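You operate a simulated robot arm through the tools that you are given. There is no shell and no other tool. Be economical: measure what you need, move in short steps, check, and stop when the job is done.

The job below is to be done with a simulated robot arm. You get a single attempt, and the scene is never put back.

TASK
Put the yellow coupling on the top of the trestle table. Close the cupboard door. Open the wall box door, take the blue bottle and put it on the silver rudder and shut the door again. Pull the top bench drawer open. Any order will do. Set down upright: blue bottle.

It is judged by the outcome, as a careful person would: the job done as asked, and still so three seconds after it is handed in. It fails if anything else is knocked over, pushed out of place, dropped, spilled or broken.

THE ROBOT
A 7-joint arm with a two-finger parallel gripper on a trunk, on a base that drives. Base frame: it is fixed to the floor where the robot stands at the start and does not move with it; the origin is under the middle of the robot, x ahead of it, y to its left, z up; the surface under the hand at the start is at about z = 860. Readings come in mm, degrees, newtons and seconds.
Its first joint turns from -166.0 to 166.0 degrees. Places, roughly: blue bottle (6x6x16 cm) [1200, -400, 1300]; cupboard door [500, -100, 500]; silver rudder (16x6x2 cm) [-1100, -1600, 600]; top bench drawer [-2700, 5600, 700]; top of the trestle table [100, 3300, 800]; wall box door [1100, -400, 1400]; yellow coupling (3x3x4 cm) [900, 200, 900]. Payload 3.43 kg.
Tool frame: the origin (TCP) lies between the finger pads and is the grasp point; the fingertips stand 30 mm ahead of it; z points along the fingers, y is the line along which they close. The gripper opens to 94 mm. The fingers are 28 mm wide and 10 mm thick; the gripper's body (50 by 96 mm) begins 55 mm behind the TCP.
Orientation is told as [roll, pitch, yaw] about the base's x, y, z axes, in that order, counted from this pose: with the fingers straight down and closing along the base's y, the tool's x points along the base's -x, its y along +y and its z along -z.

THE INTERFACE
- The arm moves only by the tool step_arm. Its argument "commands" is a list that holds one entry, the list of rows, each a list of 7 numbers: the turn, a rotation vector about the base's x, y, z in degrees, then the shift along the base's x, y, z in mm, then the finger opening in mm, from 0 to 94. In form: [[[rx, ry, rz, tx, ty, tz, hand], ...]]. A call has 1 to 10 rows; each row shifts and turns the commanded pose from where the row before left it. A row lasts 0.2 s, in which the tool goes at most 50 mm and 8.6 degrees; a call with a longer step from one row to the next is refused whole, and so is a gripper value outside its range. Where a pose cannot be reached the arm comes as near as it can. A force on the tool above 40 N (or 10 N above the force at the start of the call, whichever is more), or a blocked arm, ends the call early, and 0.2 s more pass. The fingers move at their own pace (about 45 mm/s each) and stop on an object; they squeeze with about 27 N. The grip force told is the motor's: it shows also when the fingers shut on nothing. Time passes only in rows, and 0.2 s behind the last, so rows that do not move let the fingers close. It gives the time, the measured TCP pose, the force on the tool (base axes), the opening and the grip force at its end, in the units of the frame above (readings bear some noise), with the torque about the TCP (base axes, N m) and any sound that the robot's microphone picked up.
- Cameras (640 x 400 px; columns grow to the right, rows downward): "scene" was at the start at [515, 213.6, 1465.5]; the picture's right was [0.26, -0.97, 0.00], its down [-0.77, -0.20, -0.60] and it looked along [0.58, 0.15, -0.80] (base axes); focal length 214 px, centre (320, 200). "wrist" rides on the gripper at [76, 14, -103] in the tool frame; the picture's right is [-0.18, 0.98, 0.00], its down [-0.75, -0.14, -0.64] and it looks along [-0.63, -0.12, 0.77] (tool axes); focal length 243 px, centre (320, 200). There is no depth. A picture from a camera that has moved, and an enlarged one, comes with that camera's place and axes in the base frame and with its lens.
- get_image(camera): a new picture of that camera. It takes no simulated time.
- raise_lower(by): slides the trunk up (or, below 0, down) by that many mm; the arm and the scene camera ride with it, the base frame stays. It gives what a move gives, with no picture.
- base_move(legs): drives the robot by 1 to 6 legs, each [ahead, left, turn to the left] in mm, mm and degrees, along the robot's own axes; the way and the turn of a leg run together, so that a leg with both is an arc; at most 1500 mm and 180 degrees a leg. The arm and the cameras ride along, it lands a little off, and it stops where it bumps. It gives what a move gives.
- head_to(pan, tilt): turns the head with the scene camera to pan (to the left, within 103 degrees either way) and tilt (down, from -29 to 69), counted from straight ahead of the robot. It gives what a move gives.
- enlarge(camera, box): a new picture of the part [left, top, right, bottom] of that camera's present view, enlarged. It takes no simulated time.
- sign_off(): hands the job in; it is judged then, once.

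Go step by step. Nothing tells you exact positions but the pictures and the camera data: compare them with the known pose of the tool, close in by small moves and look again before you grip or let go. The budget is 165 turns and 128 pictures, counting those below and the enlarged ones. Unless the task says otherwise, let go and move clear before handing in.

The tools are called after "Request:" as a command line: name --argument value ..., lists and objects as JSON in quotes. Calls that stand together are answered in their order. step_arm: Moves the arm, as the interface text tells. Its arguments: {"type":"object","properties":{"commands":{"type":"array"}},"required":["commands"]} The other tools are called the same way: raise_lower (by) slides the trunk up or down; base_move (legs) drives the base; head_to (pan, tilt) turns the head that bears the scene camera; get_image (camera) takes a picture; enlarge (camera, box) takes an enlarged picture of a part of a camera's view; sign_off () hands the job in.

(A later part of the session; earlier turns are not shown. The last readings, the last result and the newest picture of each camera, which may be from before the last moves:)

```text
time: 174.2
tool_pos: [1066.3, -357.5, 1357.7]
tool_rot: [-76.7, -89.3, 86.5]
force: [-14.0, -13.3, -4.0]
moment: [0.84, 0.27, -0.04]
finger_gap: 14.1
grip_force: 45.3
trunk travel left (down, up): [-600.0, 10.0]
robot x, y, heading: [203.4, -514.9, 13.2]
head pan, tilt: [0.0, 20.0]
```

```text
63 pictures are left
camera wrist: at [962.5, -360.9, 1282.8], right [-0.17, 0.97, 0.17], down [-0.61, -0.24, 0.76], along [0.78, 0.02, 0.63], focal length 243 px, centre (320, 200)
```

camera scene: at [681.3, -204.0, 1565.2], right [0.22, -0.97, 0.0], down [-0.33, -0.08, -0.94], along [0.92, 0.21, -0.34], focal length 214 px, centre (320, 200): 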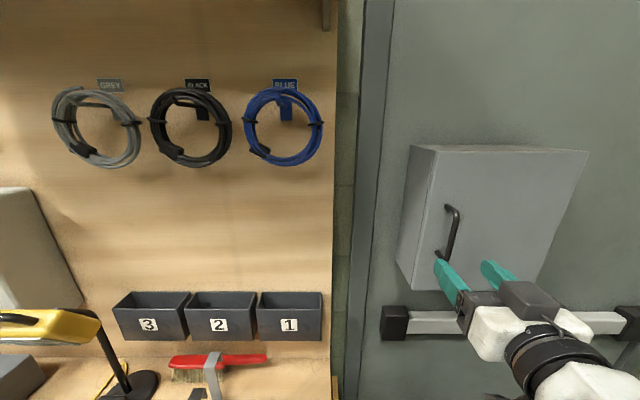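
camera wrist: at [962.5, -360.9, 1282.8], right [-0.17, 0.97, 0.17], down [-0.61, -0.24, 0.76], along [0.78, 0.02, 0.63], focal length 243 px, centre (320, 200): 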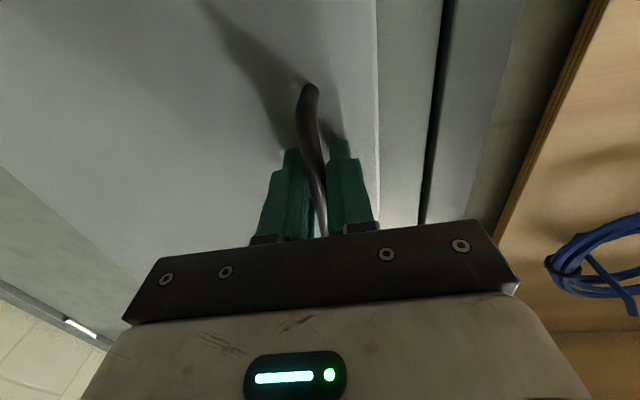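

Handle gripped. I'll swing the door along its arc about the hinge, turning the hand with it, 20° first.

Request:
step_arm --commands '[[[0, 0, 5, -17.5, -8.4, 0, 0], [0, 0, 5, -16.8, -10, 0, 0], [0, 0, 5, -15.9, -11.3, 0, 0], [0, 0, 5, -14.8, -12.8, 0, 0]]]'

Request:
get_image --camera "scene"

```text
time: 175.2
tool_pos: [999.4, -396.1, 1358.9]
tool_rot: [-83.9, -89.3, 114.2]
force: [-1.0, 0.2, 10.6]
moment: [0.49, 1.09, -0.14]
finger_gap: 14.4
grip_force: 44.7
trunk travel left (down, up): [-600.0, 10.0]
robot x, y, heading: [200.8, -513.3, 13.1]
head pan, tilt: [0.0, 20.0]
```

```text
62 pictures are left
camera scene: at [680.7, -203.7, 1565.4], right [0.23, -0.97, 0.0], down [-0.33, -0.08, -0.94], along [0.92, 0.21, -0.34], focal length 214 px, centre (320, 200)
```

scene: 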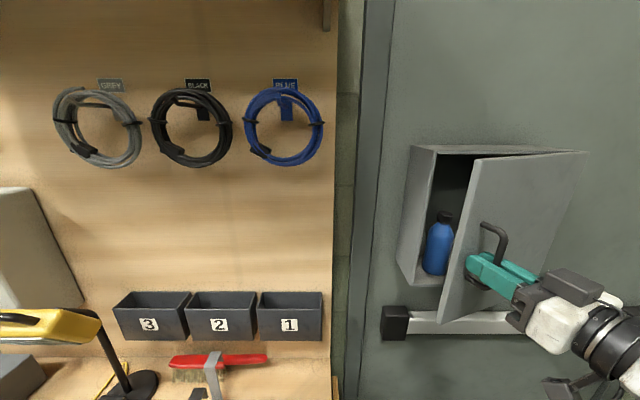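

The door opens and the blue bottle shows. I'll continue to about 50°.

Request:
step_arm --commands '[[[0, 0, 5, -13.7, -13.9, 0, 0], [0, 0, 5, -12.3, -15.1, 0, 0], [0, 0, 5, -11.1, -16.1, 0, 0], [0, 0, 5, -9.6, -17.1, 0, 0], [0, 0, 5, -8, -17.8, 0, 0], [0, 0, 5, -6.5, -18.4, 0, 0]]]'

Request:
get_image --camera "scene"

```text
time: 176.0
tool_pos: [959.5, -439.8, 1359.5]
tool_rot: [-84.2, -88.2, 130.3]
force: [-4.2, 3.8, 3.0]
moment: [0.86, 0.63, 0.04]
finger_gap: 14.6
grip_force: 45.1
trunk travel left (down, up): [-600.0, 10.0]
robot x, y, heading: [202.4, -513.9, 13.1]
head pan, tilt: [0.0, 20.0]
stopped in row 4: the force on the tool passed its limit at 52 N (the readings are from after the stop); the commanded pose is now the measured one
```

```text
61 pictures are left
camera scene: at [680.0, -202.7, 1565.3], right [0.23, -0.97, 0.0], down [-0.33, -0.08, -0.94], along [0.92, 0.21, -0.34], focal length 214 px, centre (320, 200)
```

scene: 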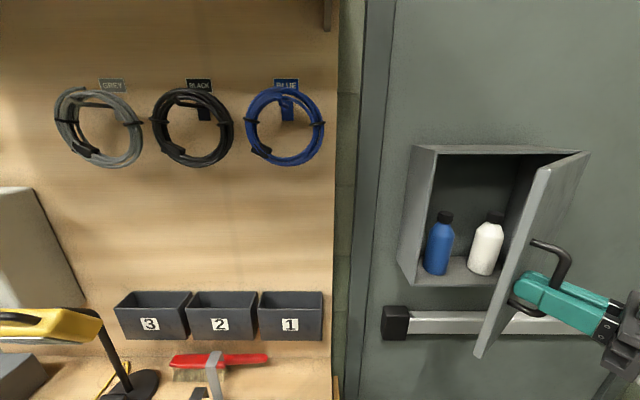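

There's also a white bottle beside it, which I must not touch. The door is about 35° open and the fitted hinge is (1143, -566). I'll keep swinging.

Request:
step_arm --commands '[[[0, 0, 4, -9.7, -16.9, 0, 0], [0, 0, 5, -8.8, -17.2, 0, 0], [0, 0, 5, -7.3, -18, 0, 0], [0, 0, 5, -5.6, -18.5, 0, 0], [0, 0, 5, -4.1, -19, 0, 0]]]'

Request:
get_image --camera "scene"

```text
time: 176.5
tool_pos: [949.0, -456.9, 1359.1]
tool_rot: [-79.9, -86.7, 130.4]
force: [-4.6, 3.2, 4.1]
moment: [0.75, 0.75, 0.11]
finger_gap: 15.3
grip_force: 44.9
trunk travel left (down, up): [-600.0, 10.0]
robot x, y, heading: [205.1, -513.1, 13.5]
head pan, tilt: [0.0, 20.0]
stopped in row 2: the force on the tool passed its limit at 46 N (the readings are from after the stop); the commanded pose is now the measured one
```

```text
60 pictures are left
camera scene: at [679.2, -201.8, 1565.4], right [0.23, -0.97, 0.0], down [-0.33, -0.08, -0.94], along [0.92, 0.21, -0.34], focal length 214 px, centre (320, 200)
```

scene: 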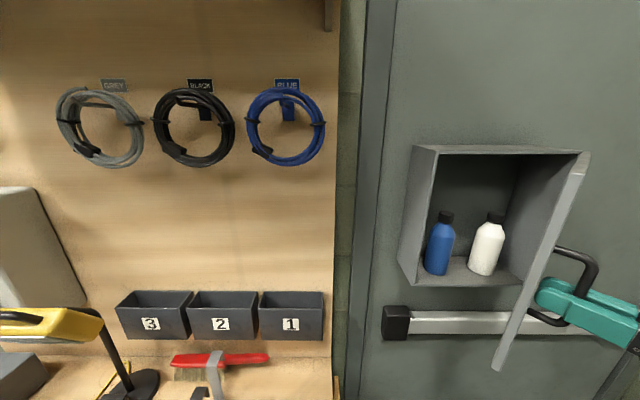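

The wrist can't easily follow further. I'll let go, back out, and then swing the door wider by pushing its inner side with the closed fist.

Request:
step_arm --commands '[[[0, 0, 0, 0, 0, 0, 50], [0, 0, 0, 0, 0, 0, 50], [0, 0, 0, 0, 0, 0, 50], [0, 0, 0, -10, -12, 0, 50], [0, 0, 0, -22, -27, 0, 50], [0, 0, 0, -22, -27, 0, 50], [0, 0, 0, -22, -27, 0, 50], [0, 0, 0, -7, -7, 0, 0], [0, 0, 0, 0, 0, 0, 0], [0, 0, 0, 0, 0, 0, 0]]]'

Request:
step_arm --commands '[[[0, 0, -6.5, -2, 38, 0, 0], [0, 0, -6.5, -2, 38, 0, 0], [0, 0, -6.5, -2, 38, 0, 0], [0, 0, -6.5, 0, 38, 0, 0], [0, 0, -6.5, 0, 38, 0, 0], [0, 0, -6.5, 0, 38, 0, 0], [0, 0, 0, 0, 0, 0, 0]]]'

Request:
get_image --camera "scene"

```text
time: 178.7
tool_pos: [867.0, -559.5, 1358.5]
tool_rot: [-78.8, -86.7, 129.0]
force: [-0.5, -0.4, -0.1]
moment: [0.0, 0.02, 0.0]
finger_gap: 0.1
grip_force: 16.9
trunk travel left (down, up): [-600.0, 10.0]
robot x, y, heading: [203.7, -516.9, 13.4]
head pan, tilt: [0.0, 20.0]
```

```text
time: 180.3
tool_pos: [953.8, -439.2, 1304.8]
tool_rot: [-50.0, -86.5, 64.2]
force: [-4.7, 4.1, -40.1]
moment: [-0.65, 0.75, 0.13]
finger_gap: 0.0
grip_force: 27.7
out of reach, approached as far as the arm can: row 1, 2, 3, 5, 6
trunk travel left (down, up): [-600.0, 10.0]
robot x, y, heading: [201.5, -511.5, 13.1]
head pan, tilt: [0.0, 20.0]
```

```text
59 pictures are left
camera scene: at [680.5, -201.4, 1563.9], right [0.23, -0.97, 0.0], down [-0.33, -0.08, -0.94], along [0.91, 0.21, -0.34], focal length 214 px, centre (320, 200)
```

scene: 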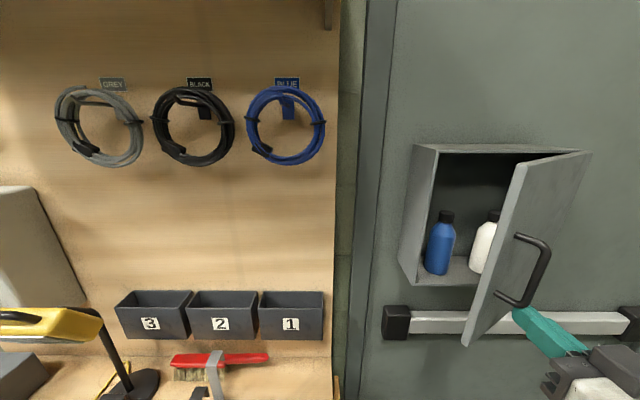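

The arm couldn't retract there and nudged against the door. I'll pull straight back with the base.

Request:
base_move --legs '[[-180, 0, 0]]'

Request:
get_image --camera "scene"

```text
time: 181.2
tool_pos: [935.2, -454.3, 1306.0]
tool_rot: [-46.5, -86.0, 59.5]
force: [-2.0, 0.4, -3.4]
moment: [-0.02, 0.08, 0.08]
finger_gap: 0.0
grip_force: 27.4
trunk travel left (down, up): [-600.0, 10.0]
robot x, y, heading: [183.4, -521.8, 13.2]
head pan, tilt: [0.0, 20.0]
stopped in leg 1: the force on the tool passed its limit at 58 N (the readings are from after the stop); the commanded pose is now the measured one
```

```text
58 pictures are left
camera scene: at [659.3, -208.6, 1565.7], right [0.22, -0.97, 0.0], down [-0.33, -0.08, -0.94], along [0.92, 0.21, -0.34], focal length 214 px, centre (320, 200)
```

scene: 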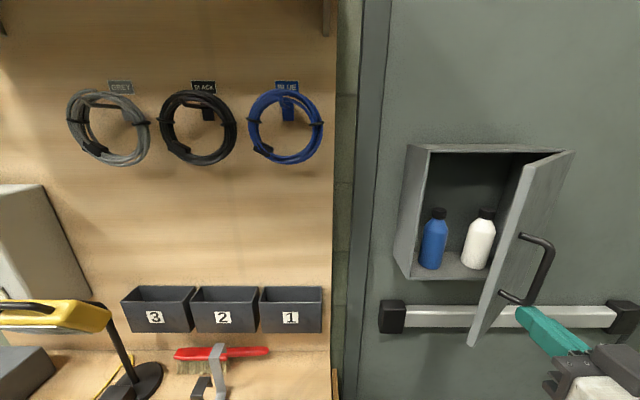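

The fingertip seems to sit just under/in the handle loop. I'll drop it 40 mm and see whether it's free.

Request:
step_arm --commands '[[[0, 0, 0, 0, 0, -20, 0], [0, 0, 0, 0, 0, -20, 0], [0, 0, 0, 0, 0, 0, 0]]]'

Request:
get_image --camera "wrist"

Request:
enlarge --camera "scene" --box '[400, 200, 640, 350]'

```text
time: 182.0
tool_pos: [934.8, -453.9, 1266.0]
tool_rot: [-47.5, -86.1, 60.4]
force: [0.8, -0.1, 0.0]
moment: [0.02, -0.03, 0.03]
finger_gap: 0.2
grip_force: 27.1
trunk travel left (down, up): [-600.0, 10.0]
robot x, y, heading: [180.9, -514.7, 13.3]
head pan, tilt: [0.0, 20.0]
```

```text
57 pictures are left
camera wrist: at [830.4, -465.3, 1192.9], right [-0.21, 0.97, 0.13], down [-0.57, -0.24, 0.79], along [0.79, 0.09, 0.6], focal length 243 px, centre (320, 200)
```

wrist: 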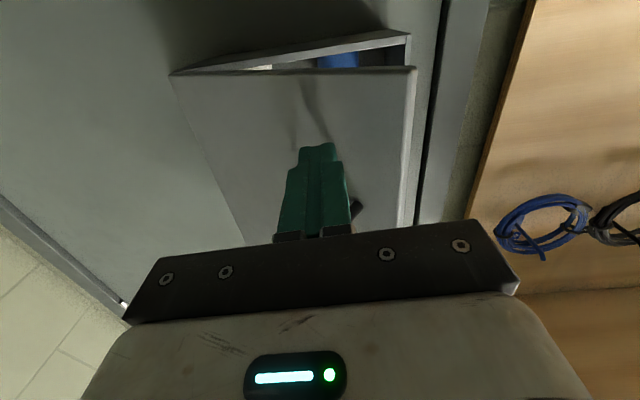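

```text
2.67 times, centred on (520, 275) of scene
camera zoom: at [659.2, -208.8, 1565.3], right [0.22, -0.97, 0.0], down [-0.33, -0.08, -0.94], along [0.92, 0.21, -0.34], focal length 572 px, centre (-213, 0)
```

zoom: 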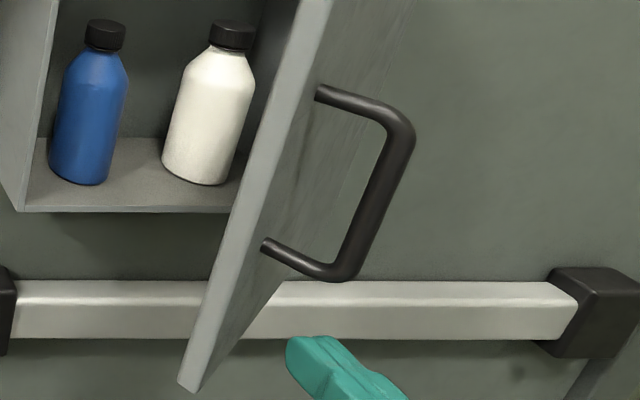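

Free. I'll back off, slide left past the free edge, raise the fist again, and check before pushing from the inside.

Request:
base_move --legs '[[-130, 0, 0], [0, 215, 0]]'

Request:
step_arm --commands '[[[0, 0, 0, 0, 0, 20, 0], [0, 0, 0, 0, 0, 20, 0], [0, 0, 0, 0, 0, 20, 0], [0, 0, 0, 0, 0, 10, 0]]]'

Request:
head_to --pan -15 --tilt 25

Request:
get_image --camera "scene"

```text
time: 184.5
tool_pos: [759.7, -270.8, 1265.1]
tool_rot: [-47.3, -86.2, 60.3]
force: [-0.1, -0.1, 0.4]
moment: [-0.04, -0.03, 0.02]
finger_gap: 0.0
grip_force: 27.4
trunk travel left (down, up): [-600.0, 10.0]
robot x, y, heading: [3.7, -336.3, 12.7]
head pan, tilt: [0.0, 20.0]
```

```text
time: 185.5
tool_pos: [770.8, -272.0, 1327.8]
tool_rot: [-48.3, -86.3, 61.2]
force: [-0.1, 1.0, 0.3]
moment: [-0.01, 0.01, 0.02]
finger_gap: 0.1
grip_force: 27.1
out of reach, approached as far as the arm can: row 3, 4
trunk travel left (down, up): [-600.0, 10.0]
robot x, y, heading: [3.7, -336.8, 13.0]
head pan, tilt: [0.0, 20.0]
```

```text
time: 186.3
tool_pos: [770.4, -272.9, 1328.4]
tool_rot: [-48.6, -86.2, 61.6]
force: [-0.5, 0.9, -0.2]
moment: [-0.04, 0.01, 0.01]
finger_gap: 0.0
grip_force: 26.7
trunk travel left (down, up): [-600.0, 10.0]
robot x, y, heading: [7.1, -336.0, 12.9]
head pan, tilt: [-15.0, 25.0]
```

```text
55 pictures are left
camera scene: at [485.0, -50.4, 1557.2], right [-0.03, -1.0, 0.0], down [-0.42, 0.01, -0.91], along [0.91, -0.03, -0.42], focal length 214 px, centre (320, 200)
```

scene: 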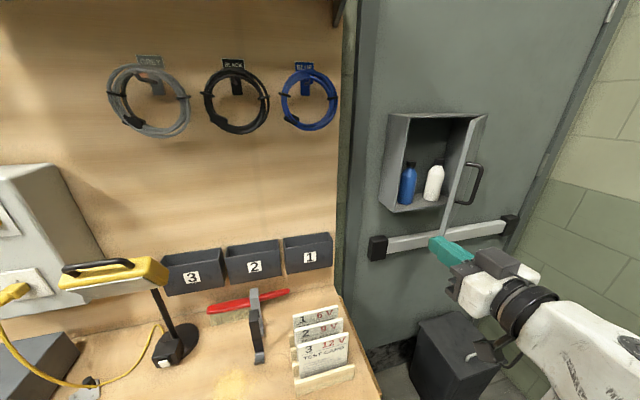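

The path left of the door edge (942, -392) is clear. I'll drive in 210 mm, then sweep to the right.

Request:
base_move --legs '[[210, 0, 0], [-40, -170, 0]]'

Request:
get_image --camera "scene"

```text
time: 189.0
tool_pos: [971.5, -398.6, 1327.5]
tool_rot: [-48.4, -86.3, 61.5]
force: [-1.2, 1.0, -0.6]
moment: [0.1, -0.1, -0.09]
finger_gap: 0.1
grip_force: 26.9
trunk travel left (down, up): [-600.0, 10.0]
robot x, y, heading: [204.6, -462.6, 13.1]
head pan, tilt: [-15.0, 25.0]
```

```text
54 pictures are left
camera scene: at [685.7, -176.1, 1557.1], right [-0.03, -1.0, 0.0], down [-0.42, 0.01, -0.91], along [0.91, -0.03, -0.42], focal length 214 px, centre (320, 200)
```

scene: 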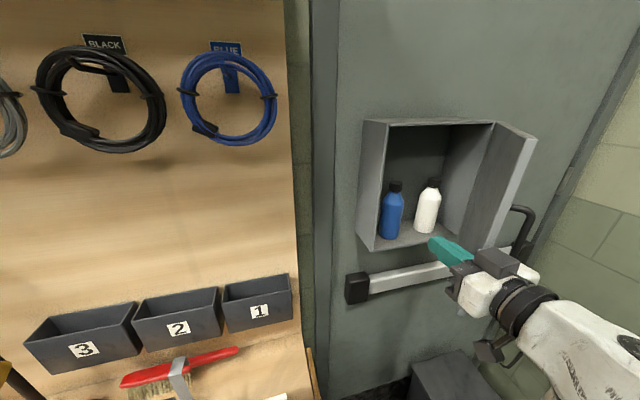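

Pushing from the inside works. I'll sweep further right.

Request:
base_move --legs '[[-40, -160, 0]]'

Request:
get_image --camera "scene"

```text
time: 189.8
tool_pos: [966.7, -403.1, 1328.5]
tool_rot: [-43.9, -86.4, 58.6]
force: [-3.5, 2.2, 0.9]
moment: [0.0, -0.03, -0.24]
finger_gap: 0.1
grip_force: 26.8
trunk travel left (down, up): [-600.0, 10.0]
robot x, y, heading: [204.7, -478.6, 13.8]
head pan, tilt: [-15.0, 25.0]
stopped in leg 1: the force on the tool passed its limit at 59 N (the readings are from after the stop); the commanded pose is now the measured one
```

```text
53 pictures are left
camera scene: at [684.2, -190.9, 1557.3], right [-0.03, -1.0, 0.0], down [-0.42, 0.01, -0.91], along [0.91, -0.03, -0.42], focal length 214 px, centre (320, 200)
```

scene: 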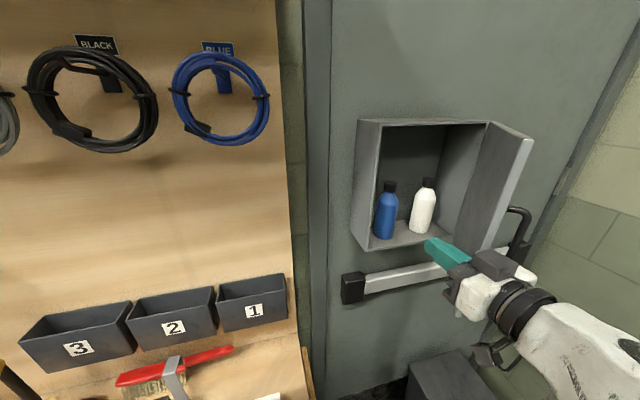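

It stopped on a force spike, with the door about 47° open. I'll push more slowly with the arm.

Request:
step_arm --commands '[[[0, 0, 0, 0, -10, 0, 0], [0, 0, 0, 0, -12, 0, 0], [0, 0, 0, 0, -12, 0, 0], [0, 0, 0, 0, -12, 0, 0], [0, 0, 0, 0, -12, 0, 0], [0, 0, 0, 0, -12, 0, 0], [0, 0, 0, 0, -12, 0, 0], [0, 0, 0, 0, -12, 0, 0]]]'

Request:
get_image --camera "scene"

```text
time: 190.3
tool_pos: [964.3, -406.7, 1329.1]
tool_rot: [-45.0, -87.0, 61.0]
force: [-9.8, 6.0, 1.9]
moment: [0.07, -0.19, -0.57]
finger_gap: 0.1
grip_force: 26.8
trunk travel left (down, up): [-600.0, 10.0]
robot x, y, heading: [203.7, -477.0, 13.5]
head pan, tilt: [-15.0, 25.0]
stopped in row 2: the force on the tool passed its limit at 47 N (the readings are from after the stop); the commanded pose is now the measured one
```

```text
52 pictures are left
camera scene: at [682.6, -189.4, 1557.3], right [-0.03, -1.0, 0.0], down [-0.42, 0.01, -0.91], along [0.91, -0.02, -0.42], focal length 214 px, centre (320, 200)
```

scene: 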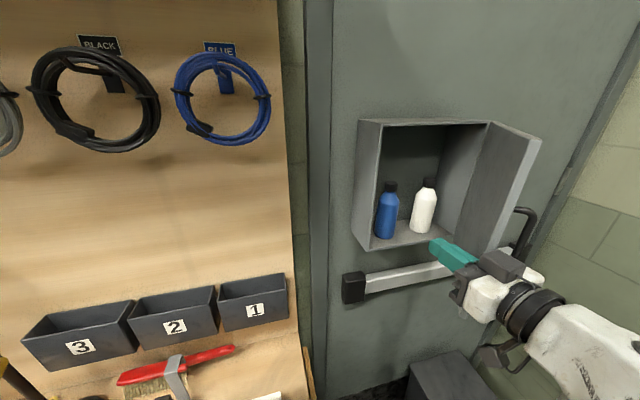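

The force shows the door's edge is riding on the front of the gripper body. I'll back up 45 mm so the fingers themselves push the door, then sweep.

Request:
base_move --legs '[[-45, 10, 0]]'

Request:
step_arm --commands '[[[0, 0, 0, 0, -8, 0, 0], [0, 0, 0, 0, -10, 0, 0], [0, 0, 0, 0, -12, 0, 0], [0, 0, 0, 0, -12, 0, 0], [0, 0, 0, 0, -12, 0, 0], [0, 0, 0, 0, -12, 0, 0], [0, 0, 0, 0, -12, 0, 0], [0, 0, 0, 0, -12, 0, 0]]]'

Request:
get_image --camera "scene"

```text
time: 191.2
tool_pos: [918.0, -411.2, 1328.9]
tool_rot: [-43.2, -86.8, 59.0]
force: [-0.3, 0.6, 0.1]
moment: [0.0, 0.01, 0.03]
finger_gap: 0.1
grip_force: 27.6
trunk travel left (down, up): [-600.0, 10.0]
robot x, y, heading: [157.0, -484.0, 13.6]
head pan, tilt: [-15.0, 25.0]
```

```text
time: 193.0
tool_pos: [919.6, -500.2, 1327.4]
tool_rot: [-43.9, -86.8, 59.4]
force: [0.1, 0.5, -0.2]
moment: [0.02, 0.0, 0.03]
finger_gap: 0.0
grip_force: 27.0
trunk travel left (down, up): [-600.0, 10.0]
robot x, y, heading: [162.5, -480.2, 13.9]
head pan, tilt: [-15.0, 25.0]
```

```text
51 pictures are left
camera scene: at [636.6, -191.0, 1557.2], right [-0.03, -1.0, 0.0], down [-0.42, 0.01, -0.91], along [0.91, -0.02, -0.42], focal length 214 px, centre (320, 200)
```

scene: 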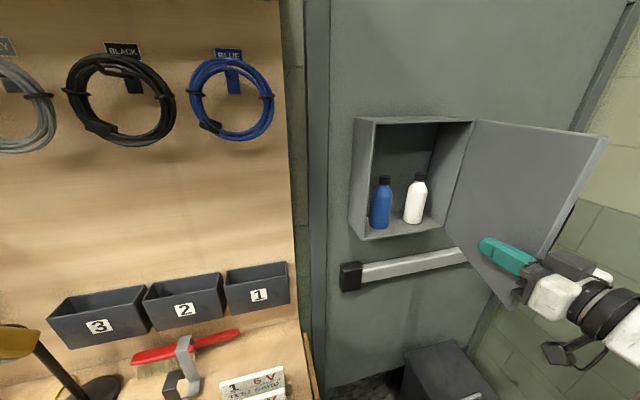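

The door now swings freely, around 80°. I'll push a little more.

Request:
step_arm --commands '[[[0, 0, 0, 0, -12, 0, 0], [0, 0, 0, 0, -12, 0, 0], [0, 0, 0, 0, -12, 0, 0], [0, 0, 0, 0, -12, 0, 0], [0, 0, 0, 0, -12, 0, 0], [0, 0, 0, 0, -12, 0, 0], [0, 0, 0, 0, 0, 0, 0]]]'

Request:
base_move --legs '[[-150, 0, 0], [0, 150, 0]]'

Request:
head_to --pan 0 --tilt 20

Request:
get_image --camera "scene"

Request:
get_image --camera "wrist"

```text
time: 194.6
tool_pos: [918.7, -574.0, 1327.3]
tool_rot: [-43.4, -86.8, 58.9]
force: [-0.7, 0.0, 0.0]
moment: [0.0, 0.0, -0.01]
finger_gap: 0.1
grip_force: 27.0
trunk travel left (down, up): [-600.0, 10.0]
robot x, y, heading: [160.8, -480.6, 13.3]
head pan, tilt: [-15.0, 25.0]
```

```text
time: 196.9
tool_pos: [740.3, -460.5, 1327.4]
tool_rot: [-43.4, -86.9, 58.8]
force: [0.3, -0.1, 0.4]
moment: [-0.02, -0.02, 0.02]
finger_gap: 0.1
grip_force: 27.0
trunk travel left (down, up): [-600.0, 10.0]
robot x, y, heading: [-14.8, -367.3, 13.4]
head pan, tilt: [-15.0, 25.0]
```

```text
time: 197.7
tool_pos: [738.7, -461.7, 1327.2]
tool_rot: [-43.4, -86.8, 58.9]
force: [-0.7, -0.2, 0.9]
moment: [0.01, 0.02, 0.0]
finger_gap: 0.0
grip_force: 26.9
trunk travel left (down, up): [-600.0, 10.0]
robot x, y, heading: [-17.7, -369.9, 13.3]
head pan, tilt: [0.0, 20.0]
```

```text
50 pictures are left
camera scene: at [457.3, -54.1, 1565.2], right [0.23, -0.97, 0.0], down [-0.33, -0.08, -0.94], along [0.91, 0.22, -0.34], focal length 214 px, centre (320, 200)
```

scene: 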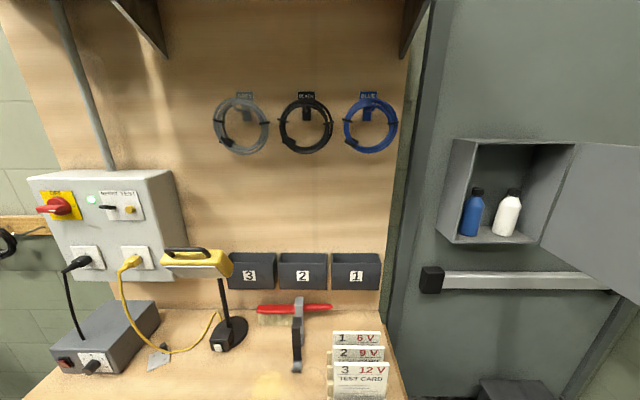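

```text
49 pictures are left
camera wrist: at [635.4, -477.4, 1255.4], right [-0.26, 0.96, 0.15], down [-0.56, -0.27, 0.78], along [0.79, 0.12, 0.6], focal length 243 px, centre (320, 200)
```

wrist: 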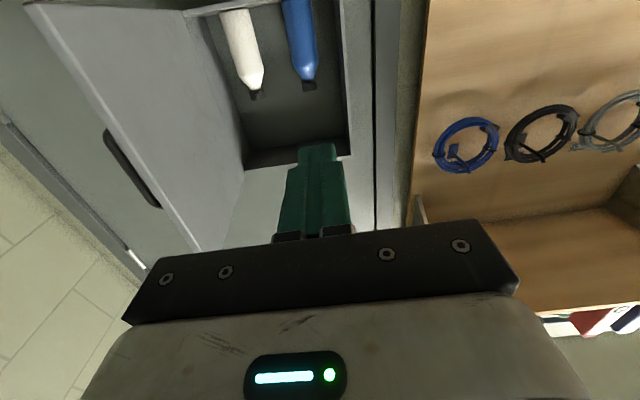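

The door is fully open now. By triangulation the blue bottle is at about (1170, -375), the white one ~100 mm to its right. I'll open the fingers to 82 mm and drive to 150 mm in front of it.

Request:
step_arm --commands '[[[0, 0, 0, 0, 0, -8, 82], [0, 0, 0, 0, 0, -8, 82], [0, 0, 0, 0, 0, 0, 82], [0, 0, 0, 0, 0, 0, 82], [0, 0, 0, 0, 0, 0, 82]]]'

Request:
base_move --legs '[[270, -19, 0]]'

Request:
get_image --camera "wrist"

Request:
get_image --camera "scene"

```text
time: 198.9
tool_pos: [740.1, -461.6, 1312.9]
tool_rot: [-43.4, -86.7, 58.8]
force: [0.5, 0.2, 0.2]
moment: [0.02, 0.0, 0.03]
finger_gap: 81.9
grip_force: 0.0
trunk travel left (down, up): [-600.0, 10.0]
robot x, y, heading: [-19.6, -364.6, 13.2]
head pan, tilt: [0.0, 20.0]
```

```text
time: 200.8
tool_pos: [1005.0, -420.5, 1312.9]
tool_rot: [-43.4, -86.8, 58.7]
force: [-0.2, -0.4, 0.0]
moment: [-0.01, 0.01, 0.03]
finger_gap: 81.9
grip_force: 0.1
trunk travel left (down, up): [-600.0, 10.0]
robot x, y, heading: [246.2, -321.3, 13.2]
head pan, tilt: [0.0, 20.0]
```

```text
48 pictures are left
camera wrist: at [900.6, -436.3, 1240.4], right [-0.25, 0.96, 0.15], down [-0.56, -0.27, 0.78], along [0.79, 0.12, 0.6], focal length 243 px, centre (320, 200)
```

wrist: 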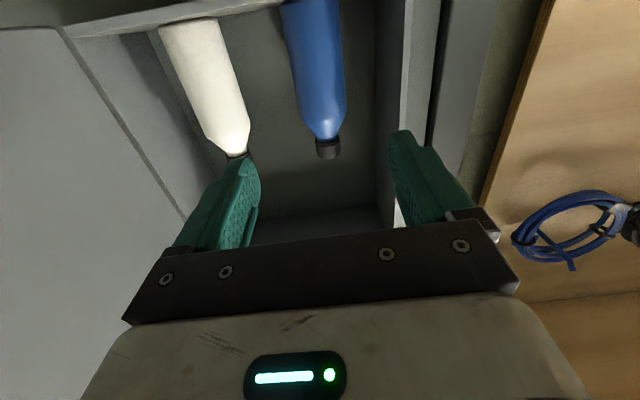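

```text
47 pictures are left
camera scene: at [723.8, -12.5, 1565.3], right [0.23, -0.97, 0.0], down [-0.33, -0.08, -0.94], along [0.91, 0.21, -0.34], focal length 214 px, centre (320, 200)
```

scene: 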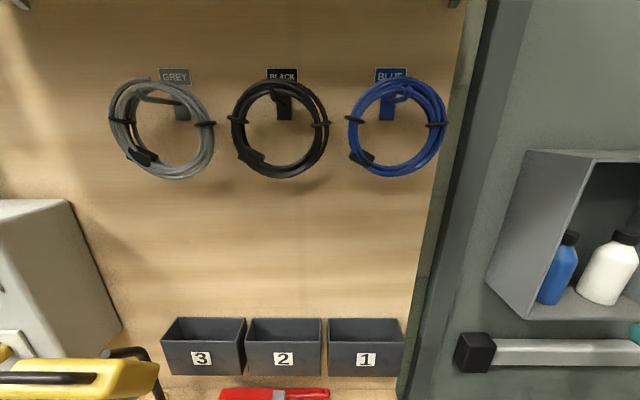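

The bottle is right on the tool axis. I'll go straight in, most of the way.

Request:
step_arm --commands '[[[0, 0, 0, 31, 8.6, -1, 82], [0, 0, 0, 31, 8.6, -1, 82], [0, 0, 0, 31, 8.6, 0, 82], [0, 0, 0, 0, 0, 0, 82]]]'

Request:
get_image --camera "wrist"

```text
time: 201.8
tool_pos: [1098.1, -393.9, 1310.0]
tool_rot: [-43.3, -86.8, 58.5]
force: [0.4, 0.1, 0.1]
moment: [-0.01, 0.03, -0.02]
finger_gap: 81.9
grip_force: 0.0
trunk travel left (down, up): [-600.0, 10.0]
robot x, y, heading: [246.9, -321.2, 13.2]
head pan, tilt: [0.0, 20.0]
```

```text
46 pictures are left
camera wrist: at [994.1, -409.7, 1238.2], right [-0.25, 0.96, 0.15], down [-0.56, -0.27, 0.78], along [0.79, 0.12, 0.6], focal length 243 px, centre (320, 200)
```

wrist: 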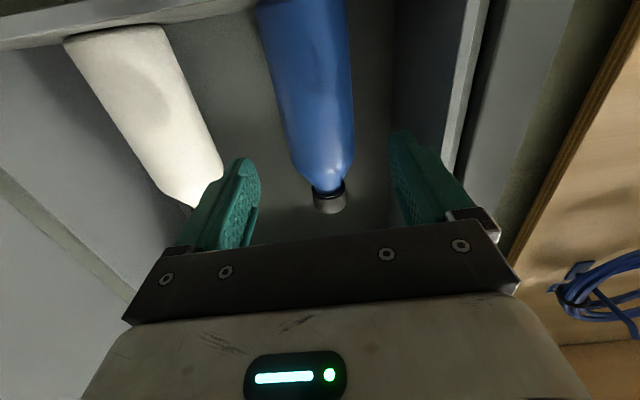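

Clearances look good on both sides. I'll advance the last 64 mm and close.

Request:
step_arm --commands '[[[0, 0, 0, 31, 8.6, 0, 82], [0, 0, 0, 31, 8.4, 0, 82], [0, 0, 0, 0, 0, 0, 82], [0, 0, 0, 0, 0, 0, 50], [0, 0, 0, 0, 0, 0, 50], [0, 0, 0, 0, 0, 0, 50], [0, 0, 0, 0, 0, 0, 50]]]'

Request:
get_image --camera "wrist"

```text
time: 203.4
tool_pos: [1160.2, -377.1, 1309.7]
tool_rot: [-43.4, -86.9, 58.7]
force: [0.3, 0.8, 0.8]
moment: [0.17, 0.06, -0.01]
finger_gap: 54.3
grip_force: 27.0
trunk travel left (down, up): [-600.0, 10.0]
robot x, y, heading: [247.0, -324.1, 13.2]
head pan, tilt: [0.0, 20.0]
```

```text
45 pictures are left
camera wrist: at [1056.3, -392.4, 1237.6], right [-0.26, 0.96, 0.15], down [-0.56, -0.27, 0.78], along [0.79, 0.12, 0.6], focal length 243 px, centre (320, 200)
```

wrist: 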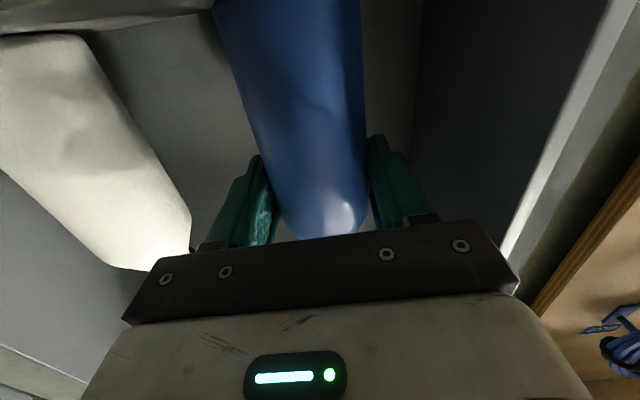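

Bottle gripped at 54 mm. I'll lift 14 mm and withdraw straight out.

Request:
step_arm --commands '[[[0, 0, 0, 0, 0, 7, 45], [0, 0, 0, 0, 0, 7, 45], [0, 0, 0, -20, -5.4, 0, 45], [0, 0, 0, -28, -7.6, 0, 45], [0, 0, 0, -28, -7.6, 0, 45], [0, 0, 0, -28, -7.6, 0, 45], [0, 0, 0, -28, -7.6, 0, 45], [0, 0, 0, -20, -6, 0, 45], [0, 0, 0, 0, 0, 0, 45]]]'

Request:
get_image --camera "wrist"

```text
time: 205.4
tool_pos: [1006.2, -421.5, 1324.7]
tool_rot: [-43.5, -86.8, 58.8]
force: [0.9, 0.2, -2.1]
moment: [0.01, -0.01, 0.02]
finger_gap: 54.2
grip_force: 26.9
trunk travel left (down, up): [-600.0, 10.0]
robot x, y, heading: [244.8, -326.0, 13.3]
head pan, tilt: [0.0, 20.0]
```

```text
44 pictures are left
camera wrist: at [902.5, -436.0, 1252.7], right [-0.26, 0.96, 0.15], down [-0.56, -0.27, 0.78], along [0.79, 0.12, 0.6], focal length 243 px, centre (320, 200)
```

wrist: 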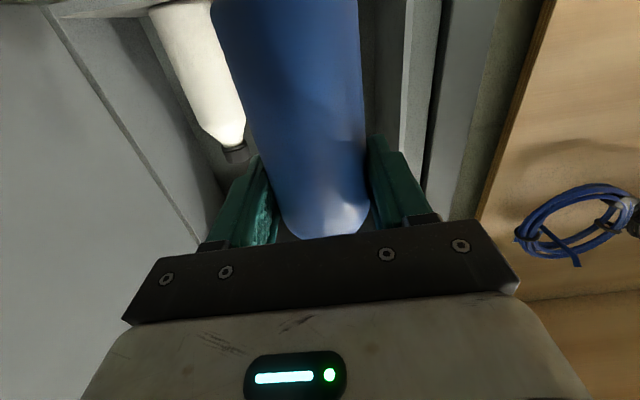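

The bottle is out and held. Now I'll drive back, turn to face the shelves on the right, and look for the silver rudder.

Request:
base_move --legs '[[-500, 0, 0], [-540, 580, 0], [0, 0, -90], [100, -398, 0]]'

Request:
head_to --pan 0 --tilt 30

Request:
get_image --camera "scene"

```text
time: 218.1
tool_pos: [-1322.3, -971.9, 1324.5]
tool_rot: [-43.4, -86.8, -28.8]
force: [-0.1, -0.7, -2.2]
moment: [-0.01, 0.0, -0.05]
finger_gap: 53.7
grip_force: 27.5
trunk travel left (down, up): [-600.0, 10.0]
robot x, y, heading: [-1264.3, -211.1, -74.3]
head pan, tilt: [0.0, 20.0]
```

```text
time: 218.8
tool_pos: [-1320.8, -971.9, 1324.2]
tool_rot: [-43.1, -86.8, -29.0]
force: [0.1, 0.1, -1.9]
moment: [0.03, 0.0, 0.02]
finger_gap: 53.5
grip_force: 27.5
trunk travel left (down, up): [-600.0, 10.0]
robot x, y, heading: [-1258.7, -205.0, -74.2]
head pan, tilt: [0.0, 30.0]
```

```text
43 pictures are left
camera scene: at [-925.3, -667.3, 1549.2], right [-0.96, -0.27, 0.0], down [-0.14, 0.48, -0.87], along [0.24, -0.83, -0.5], focal length 214 px, centre (320, 200)
```

scene: 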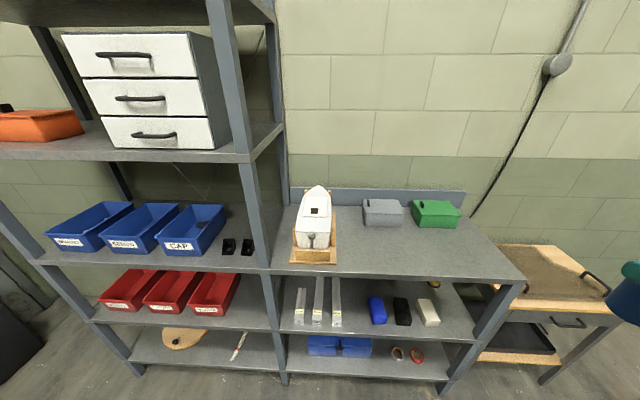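

Request:
enlarge --camera "scene" --box '[270, 170, 510, 320]'

Request:
enlarge --camera "scene" --box '[270, 260, 398, 340]'

```text
2.67 times, centred on (390, 245) of scene
camera zoom: at [-925.3, -667.3, 1549.2], right [-0.96, -0.27, 0.0], down [-0.14, 0.48, -0.87], along [0.24, -0.83, -0.5], focal length 572 px, centre (133, 80)
```

zoom: 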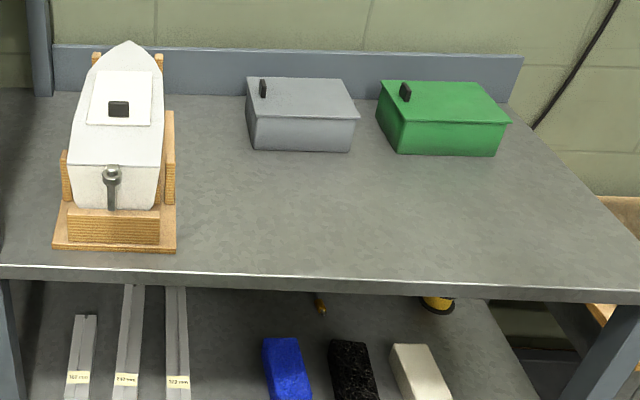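

```text
5.00 times, centred on (334, 300) of scene
camera zoom: at [-925.3, -667.3, 1549.2], right [-0.96, -0.27, 0.0], down [-0.14, 0.48, -0.87], along [0.24, -0.83, -0.5], focal length 1072 px, centre (250, -300)
```

zoom: 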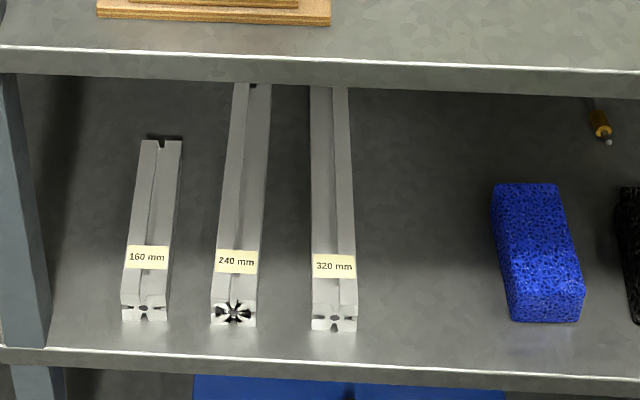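

The three silver bars are labelled profiles; the rudder must be deeper on the lower shelf, hidden behind the top's edge. I'll lower the trunk and look in.

Request:
raise_lower --by -580

Request:
head_to --pan -5 --tilt 20

Request:
get_image --camera "scene"

Request:
enlarge --camera "scene" --box '[240, 160, 480, 310]'

```text
refused: -580 is not a number from -400 to 400
```

```text
time: 219.6
tool_pos: [-1321.6, -971.9, 1324.3]
tool_rot: [-43.2, -86.8, -29.0]
force: [0.1, -0.7, -2.4]
moment: [0.0, 0.0, -0.02]
finger_gap: 53.6
grip_force: 27.1
trunk travel left (down, up): [-600.0, 10.0]
robot x, y, heading: [-1257.5, -207.7, -74.2]
head pan, tilt: [-5.0, 20.0]
```

```text
40 pictures are left
camera scene: at [-932.4, -671.7, 1565.2], right [-0.98, -0.19, 0.0], down [-0.06, 0.34, -0.94], along [0.18, -0.92, -0.34], focal length 214 px, centre (320, 200)
```

scene: 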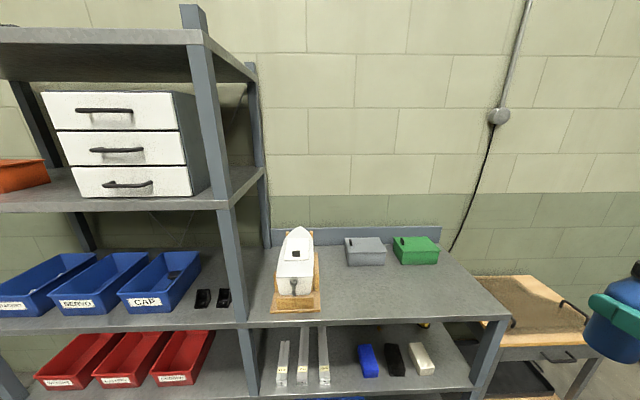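

```text
2.67 times, centred on (360, 235) of scene
camera zoom: at [-932.4, -671.7, 1565.2], right [-0.98, -0.19, 0.0], down [-0.06, 0.34, -0.94], along [0.18, -0.92, -0.34], focal length 572 px, centre (213, 107)
```

zoom: 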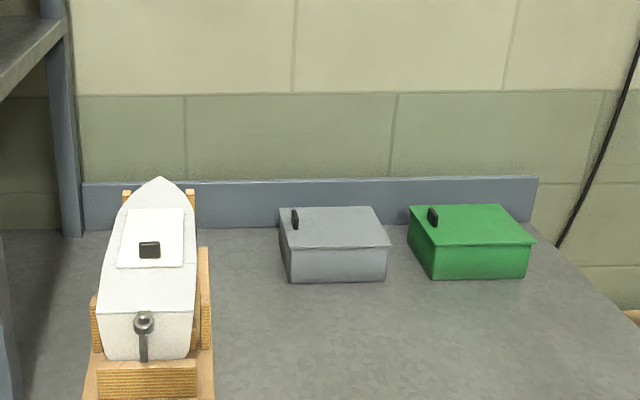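

Request:
raise_lower --by -400

Request:
get_image --camera "scene"

```text
time: 223.4
tool_pos: [-1320.8, -971.3, 925.3]
tool_rot: [-43.3, -86.8, -28.8]
force: [0.2, -0.6, -1.9]
moment: [-0.01, 0.03, -0.01]
finger_gap: 53.5
grip_force: 27.5
trunk travel left (down, up): [-200.0, 410.0]
robot x, y, heading: [-1260.6, -206.8, -74.5]
head pan, tilt: [-5.0, 20.0]
```

```text
38 pictures are left
camera scene: at [-932.4, -671.6, 1165.3], right [-0.98, -0.19, 0.0], down [-0.06, 0.34, -0.94], along [0.18, -0.92, -0.34], focal length 214 px, centre (320, 200)
```

scene: 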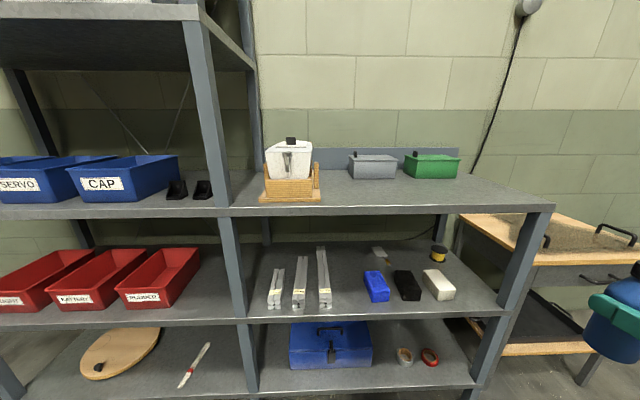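

Request:
enlarge --camera "scene" --box '[340, 220, 468, 300]'

```text
5.00 times, centred on (404, 260) of scene
camera zoom: at [-932.4, -671.6, 1165.3], right [-0.98, -0.19, 0.0], down [-0.06, 0.34, -0.94], along [0.18, -0.92, -0.34], focal length 1072 px, centre (-100, -100)
```

zoom: 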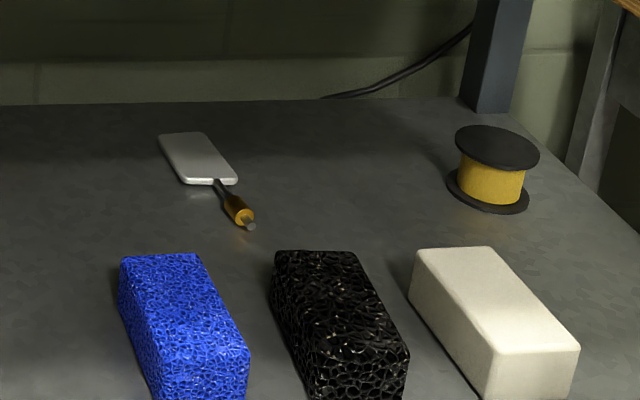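

That silver blade with a brass-tipped shaft is the rudder: blade centre about (-1036, -1555), top around z = 605, deep on the shelf behind foam blocks ~50 mm tall. The space under the top is about 340 mm high. I'll come in at an angle (tool heading about -118°) past the blue block, so first I'll reposition and turn.

Request:
raise_lower --by -150

Request:
base_move --legs '[[171, 637, 0], [0, 0, -45.6]]'

Request:
step_arm --commands '[[[0, 0, 0, 10, -40, 0, 45], [0, 0, 0, 10, -40, 0, 45], [0, 0, 0, 10, -40, 0, 45], [0, 0, 0, 10, -40, 0, 45], [0, 0, 0, 10, -40, 0, 45], [0, 0, 0, 10, -40, 0, 45], [0, 0, 0, 12, -44, 0, 45], [0, 0, 0, 0, 0, 0, 45]]]'

Request:
head_to --pan 0 --tilt 25

Request:
get_image --camera "scene"

```text
time: 225.2
tool_pos: [-1321.4, -971.1, 775.6]
tool_rot: [-43.3, -86.8, -28.8]
force: [-0.1, 0.0, -2.4]
moment: [0.02, 0.0, 0.0]
finger_gap: 53.6
grip_force: 27.3
trunk travel left (down, up): [-50.0, 560.0]
robot x, y, heading: [-1260.4, -206.8, -74.4]
head pan, tilt: [-5.0, 20.0]
```

```text
time: 230.9
tool_pos: [-1191.5, -685.0, 775.4]
tool_rot: [-43.1, -86.8, -74.6]
force: [-0.7, -0.5, -1.7]
moment: [-0.02, 0.0, 0.03]
finger_gap: 53.5
grip_force: 26.8
trunk travel left (down, up): [-50.0, 560.0]
robot x, y, heading: [-600.9, -193.1, -119.6]
head pan, tilt: [-5.0, 20.0]
```

```text
time: 232.7
tool_pos: [-1119.9, -970.7, 772.2]
tool_rot: [-43.2, -86.8, -74.6]
force: [-0.2, -0.6, -2.5]
moment: [-0.01, -0.01, 0.0]
finger_gap: 53.3
grip_force: 27.3
trunk travel left (down, up): [-50.0, 560.0]
robot x, y, heading: [-606.6, -190.6, -119.6]
head pan, tilt: [-5.0, 20.0]
```

```text
time: 233.3
tool_pos: [-1119.9, -969.7, 771.7]
tool_rot: [-43.1, -86.8, -74.6]
force: [0.1, -0.3, -2.4]
moment: [0.01, 0.0, 0.0]
finger_gap: 53.1
grip_force: 26.9
trunk travel left (down, up): [-50.0, 560.0]
robot x, y, heading: [-600.6, -192.1, -119.8]
head pan, tilt: [0.0, 25.0]
```

```text
36 pictures are left
camera scene: at [-698.5, -755.8, 1007.1], right [-0.87, 0.5, 0.0], down [0.21, 0.37, -0.91], along [-0.45, -0.79, -0.42], focal length 214 px, centre (320, 200)
```

scene: 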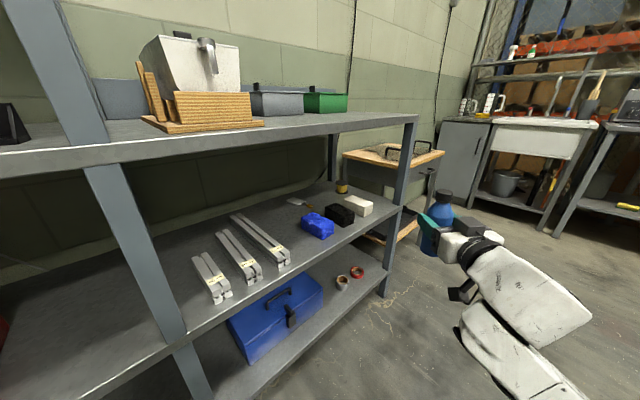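

The head would hit the table in that oblique pose, so a straight approach is better, with the tool pitched down to clear the foam blocks. I'll first set the bottle on the table top above, loosen, pitch the hand about the bottle, and regrip. Backing off and turning square to the shelf.

Request:
base_move --legs '[[-260, 0, 0], [0, 0, 43]]'

Request:
raise_lower --by 320

Request:
base_move --legs '[[0, -845, 0], [120, 0, 0]]'

Request:
head_to --pan -20 --tilt 30

Request:
get_image --camera "scene"

```text
time: 237.2
tool_pos: [-318.6, -887.7, 771.7]
tool_rot: [-43.1, -86.7, -31.4]
force: [0.5, -0.5, -2.3]
moment: [0.0, 0.0, 0.02]
finger_gap: 53.0
grip_force: 27.4
trunk travel left (down, up): [-50.0, 560.0]
robot x, y, heading: [-473.2, 31.0, -76.5]
head pan, tilt: [0.0, 25.0]
```

```text
time: 240.4
tool_pos: [-318.3, -889.1, 1092.0]
tool_rot: [-42.9, -86.8, -31.5]
force: [-0.3, 0.3, -2.1]
moment: [0.02, 0.0, 0.01]
finger_gap: 52.5
grip_force: 27.3
trunk travel left (down, up): [-370.0, 240.0]
robot x, y, heading: [-472.3, 28.7, -77.0]
head pan, tilt: [0.0, 25.0]
```

```text
time: 245.6
tool_pos: [-1104.1, -1197.0, 1092.3]
tool_rot: [-43.0, -86.7, -31.1]
force: [1.4, 0.2, -2.5]
moment: [0.07, 0.0, 0.04]
finger_gap: 52.5
grip_force: 27.4
trunk travel left (down, up): [-370.0, 240.0]
robot x, y, heading: [-1258.2, -281.6, -76.6]
head pan, tilt: [0.0, 25.0]
```

```text
time: 246.5
tool_pos: [-1103.7, -1197.9, 1093.2]
tool_rot: [-42.9, -86.8, -31.5]
force: [-0.2, 0.4, -2.4]
moment: [0.04, 0.01, 0.0]
finger_gap: 53.1
grip_force: 26.3
trunk travel left (down, up): [-370.0, 240.0]
robot x, y, heading: [-1258.9, -279.2, -76.9]
head pan, tilt: [-20.0, 30.0]
```

```text
35 pictures are left
camera scene: at [-976.7, -753.8, 1319.1], right [-0.99, 0.11, 0.0], down [0.06, 0.5, -0.87], along [-0.1, -0.86, -0.5], focal length 214 px, centre (320, 200)
```

scene: 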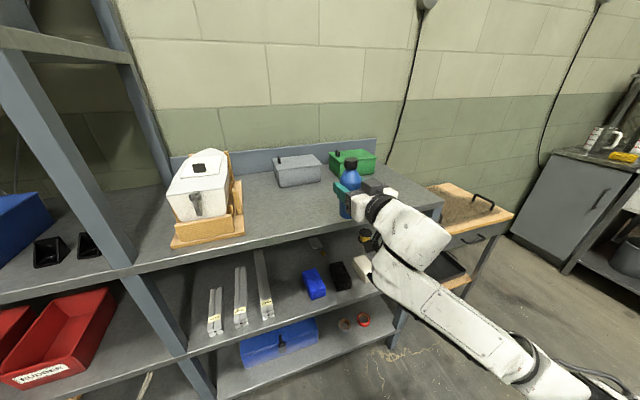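

The table's front is free. I'll move 130 mm over it and set the bottle down by feel.

Request:
base_move --legs '[[130, 0, 0]]'

Request:
step_arm --commands '[[[0, 0, 0, 0, 0, -12, 45], [0, 0, 0, 0, 0, -10, 45], [0, 0, 0, 0, 0, 0, 45]]]'

Request:
enlarge --camera "scene" --box '[280, 100, 440, 200]'

```text
time: 247.8
tool_pos: [-1072.1, -1322.9, 1093.1]
tool_rot: [-43.0, -86.8, -31.2]
force: [-0.3, 0.1, -2.0]
moment: [0.04, 0.03, -0.01]
finger_gap: 52.8
grip_force: 27.6
trunk travel left (down, up): [-370.0, 240.0]
robot x, y, heading: [-1230.8, -405.1, -75.9]
head pan, tilt: [-20.0, 30.0]
```

```text
time: 248.6
tool_pos: [-1070.9, -1322.7, 1069.7]
tool_rot: [-42.7, -86.8, -31.5]
force: [-1.0, -0.8, -1.7]
moment: [0.03, 0.02, 0.01]
finger_gap: 52.8
grip_force: 27.1
trunk travel left (down, up): [-370.0, 240.0]
robot x, y, heading: [-1234.5, -406.5, -76.4]
head pan, tilt: [-20.0, 30.0]
```

```text
4.00 times, centred on (360, 150) of scene
camera zoom: at [-944.9, -879.2, 1319.1], right [-0.99, 0.11, 0.0], down [0.05, 0.5, -0.87], along [-0.09, -0.86, -0.5], focal length 858 px, centre (160, 400)
```

zoom: 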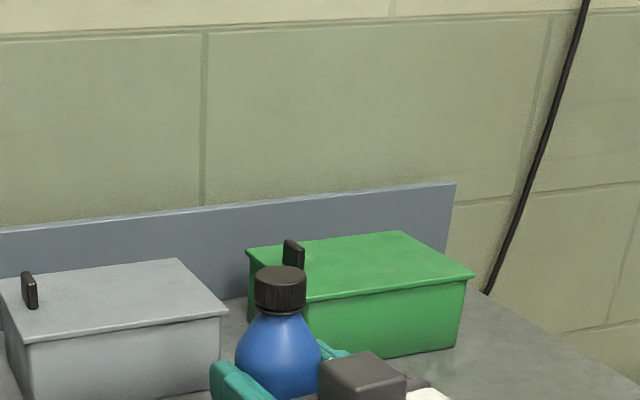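

Request:
step_arm --commands '[[[0, 0, 0, 0, 0, -5, 45], [0, 0, 0, 0, 0, -5, 45], [0, 0, 0, 0, 0, 0, 45]]]'

Request:
step_arm --commands '[[[0, 0, 0, 0, 0, -4, 45], [0, 0, 0, 0, 0, 0, 45]]]'

Request:
step_arm --commands '[[[0, 0, 0, 0, 0, -4, 45], [0, 0, 0, 0, 0, 0, 45]]]'

Request:
head_to --pan -20 --tilt 42

Request:
enlarge --camera "scene" --box '[260, 80, 484, 220]'

```text
time: 249.3
tool_pos: [-1071.9, -1322.9, 1059.8]
tool_rot: [-42.9, -86.8, -31.3]
force: [0.3, 0.3, -1.1]
moment: [0.05, -0.03, 0.02]
finger_gap: 52.9
grip_force: 27.3
trunk travel left (down, up): [-370.0, 240.0]
robot x, y, heading: [-1232.9, -405.4, -76.4]
head pan, tilt: [-20.0, 30.0]
```

```text
time: 249.9
tool_pos: [-1071.0, -1323.4, 1055.3]
tool_rot: [-42.7, -86.8, -31.5]
force: [0.1, -0.6, -2.0]
moment: [0.02, 0.0, -0.01]
finger_gap: 52.8
grip_force: 27.4
trunk travel left (down, up): [-370.0, 240.0]
robot x, y, heading: [-1227.5, -405.5, -76.4]
head pan, tilt: [-20.0, 30.0]
```

```text
time: 250.6
tool_pos: [-1071.1, -1323.9, 1051.3]
tool_rot: [-42.8, -86.6, -31.5]
force: [-0.3, -0.9, -1.8]
moment: [0.04, 0.05, 0.0]
finger_gap: 52.9
grip_force: 26.6
trunk travel left (down, up): [-370.0, 240.0]
robot x, y, heading: [-1229.0, -403.0, -76.4]
head pan, tilt: [-20.0, 30.0]
```

```text
time: 251.3
tool_pos: [-1071.5, -1324.0, 1051.1]
tool_rot: [-42.7, -86.8, -31.5]
force: [0.4, -0.1, -2.7]
moment: [0.03, 0.0, -0.04]
finger_gap: 52.8
grip_force: 26.7
trunk travel left (down, up): [-370.0, 240.0]
robot x, y, heading: [-1231.3, -405.2, -76.2]
head pan, tilt: [-20.0, 42.0]
```

```text
2.86 times, centred on (372, 150) of scene
camera zoom: at [-944.1, -872.4, 1300.9], right [-0.99, 0.11, 0.0], down [0.07, 0.66, -0.74], along [-0.08, -0.74, -0.67], focal length 613 px, centre (171, 343)
```

zoom: 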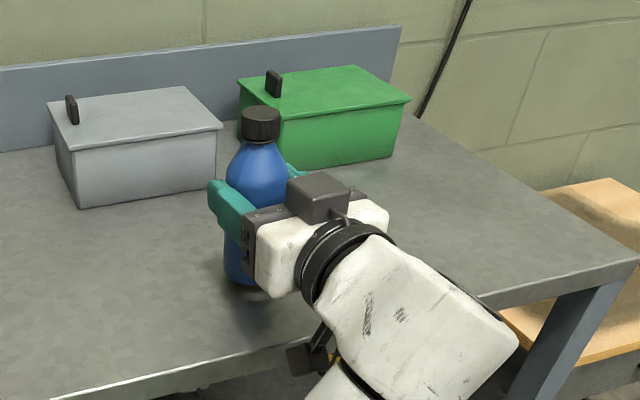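

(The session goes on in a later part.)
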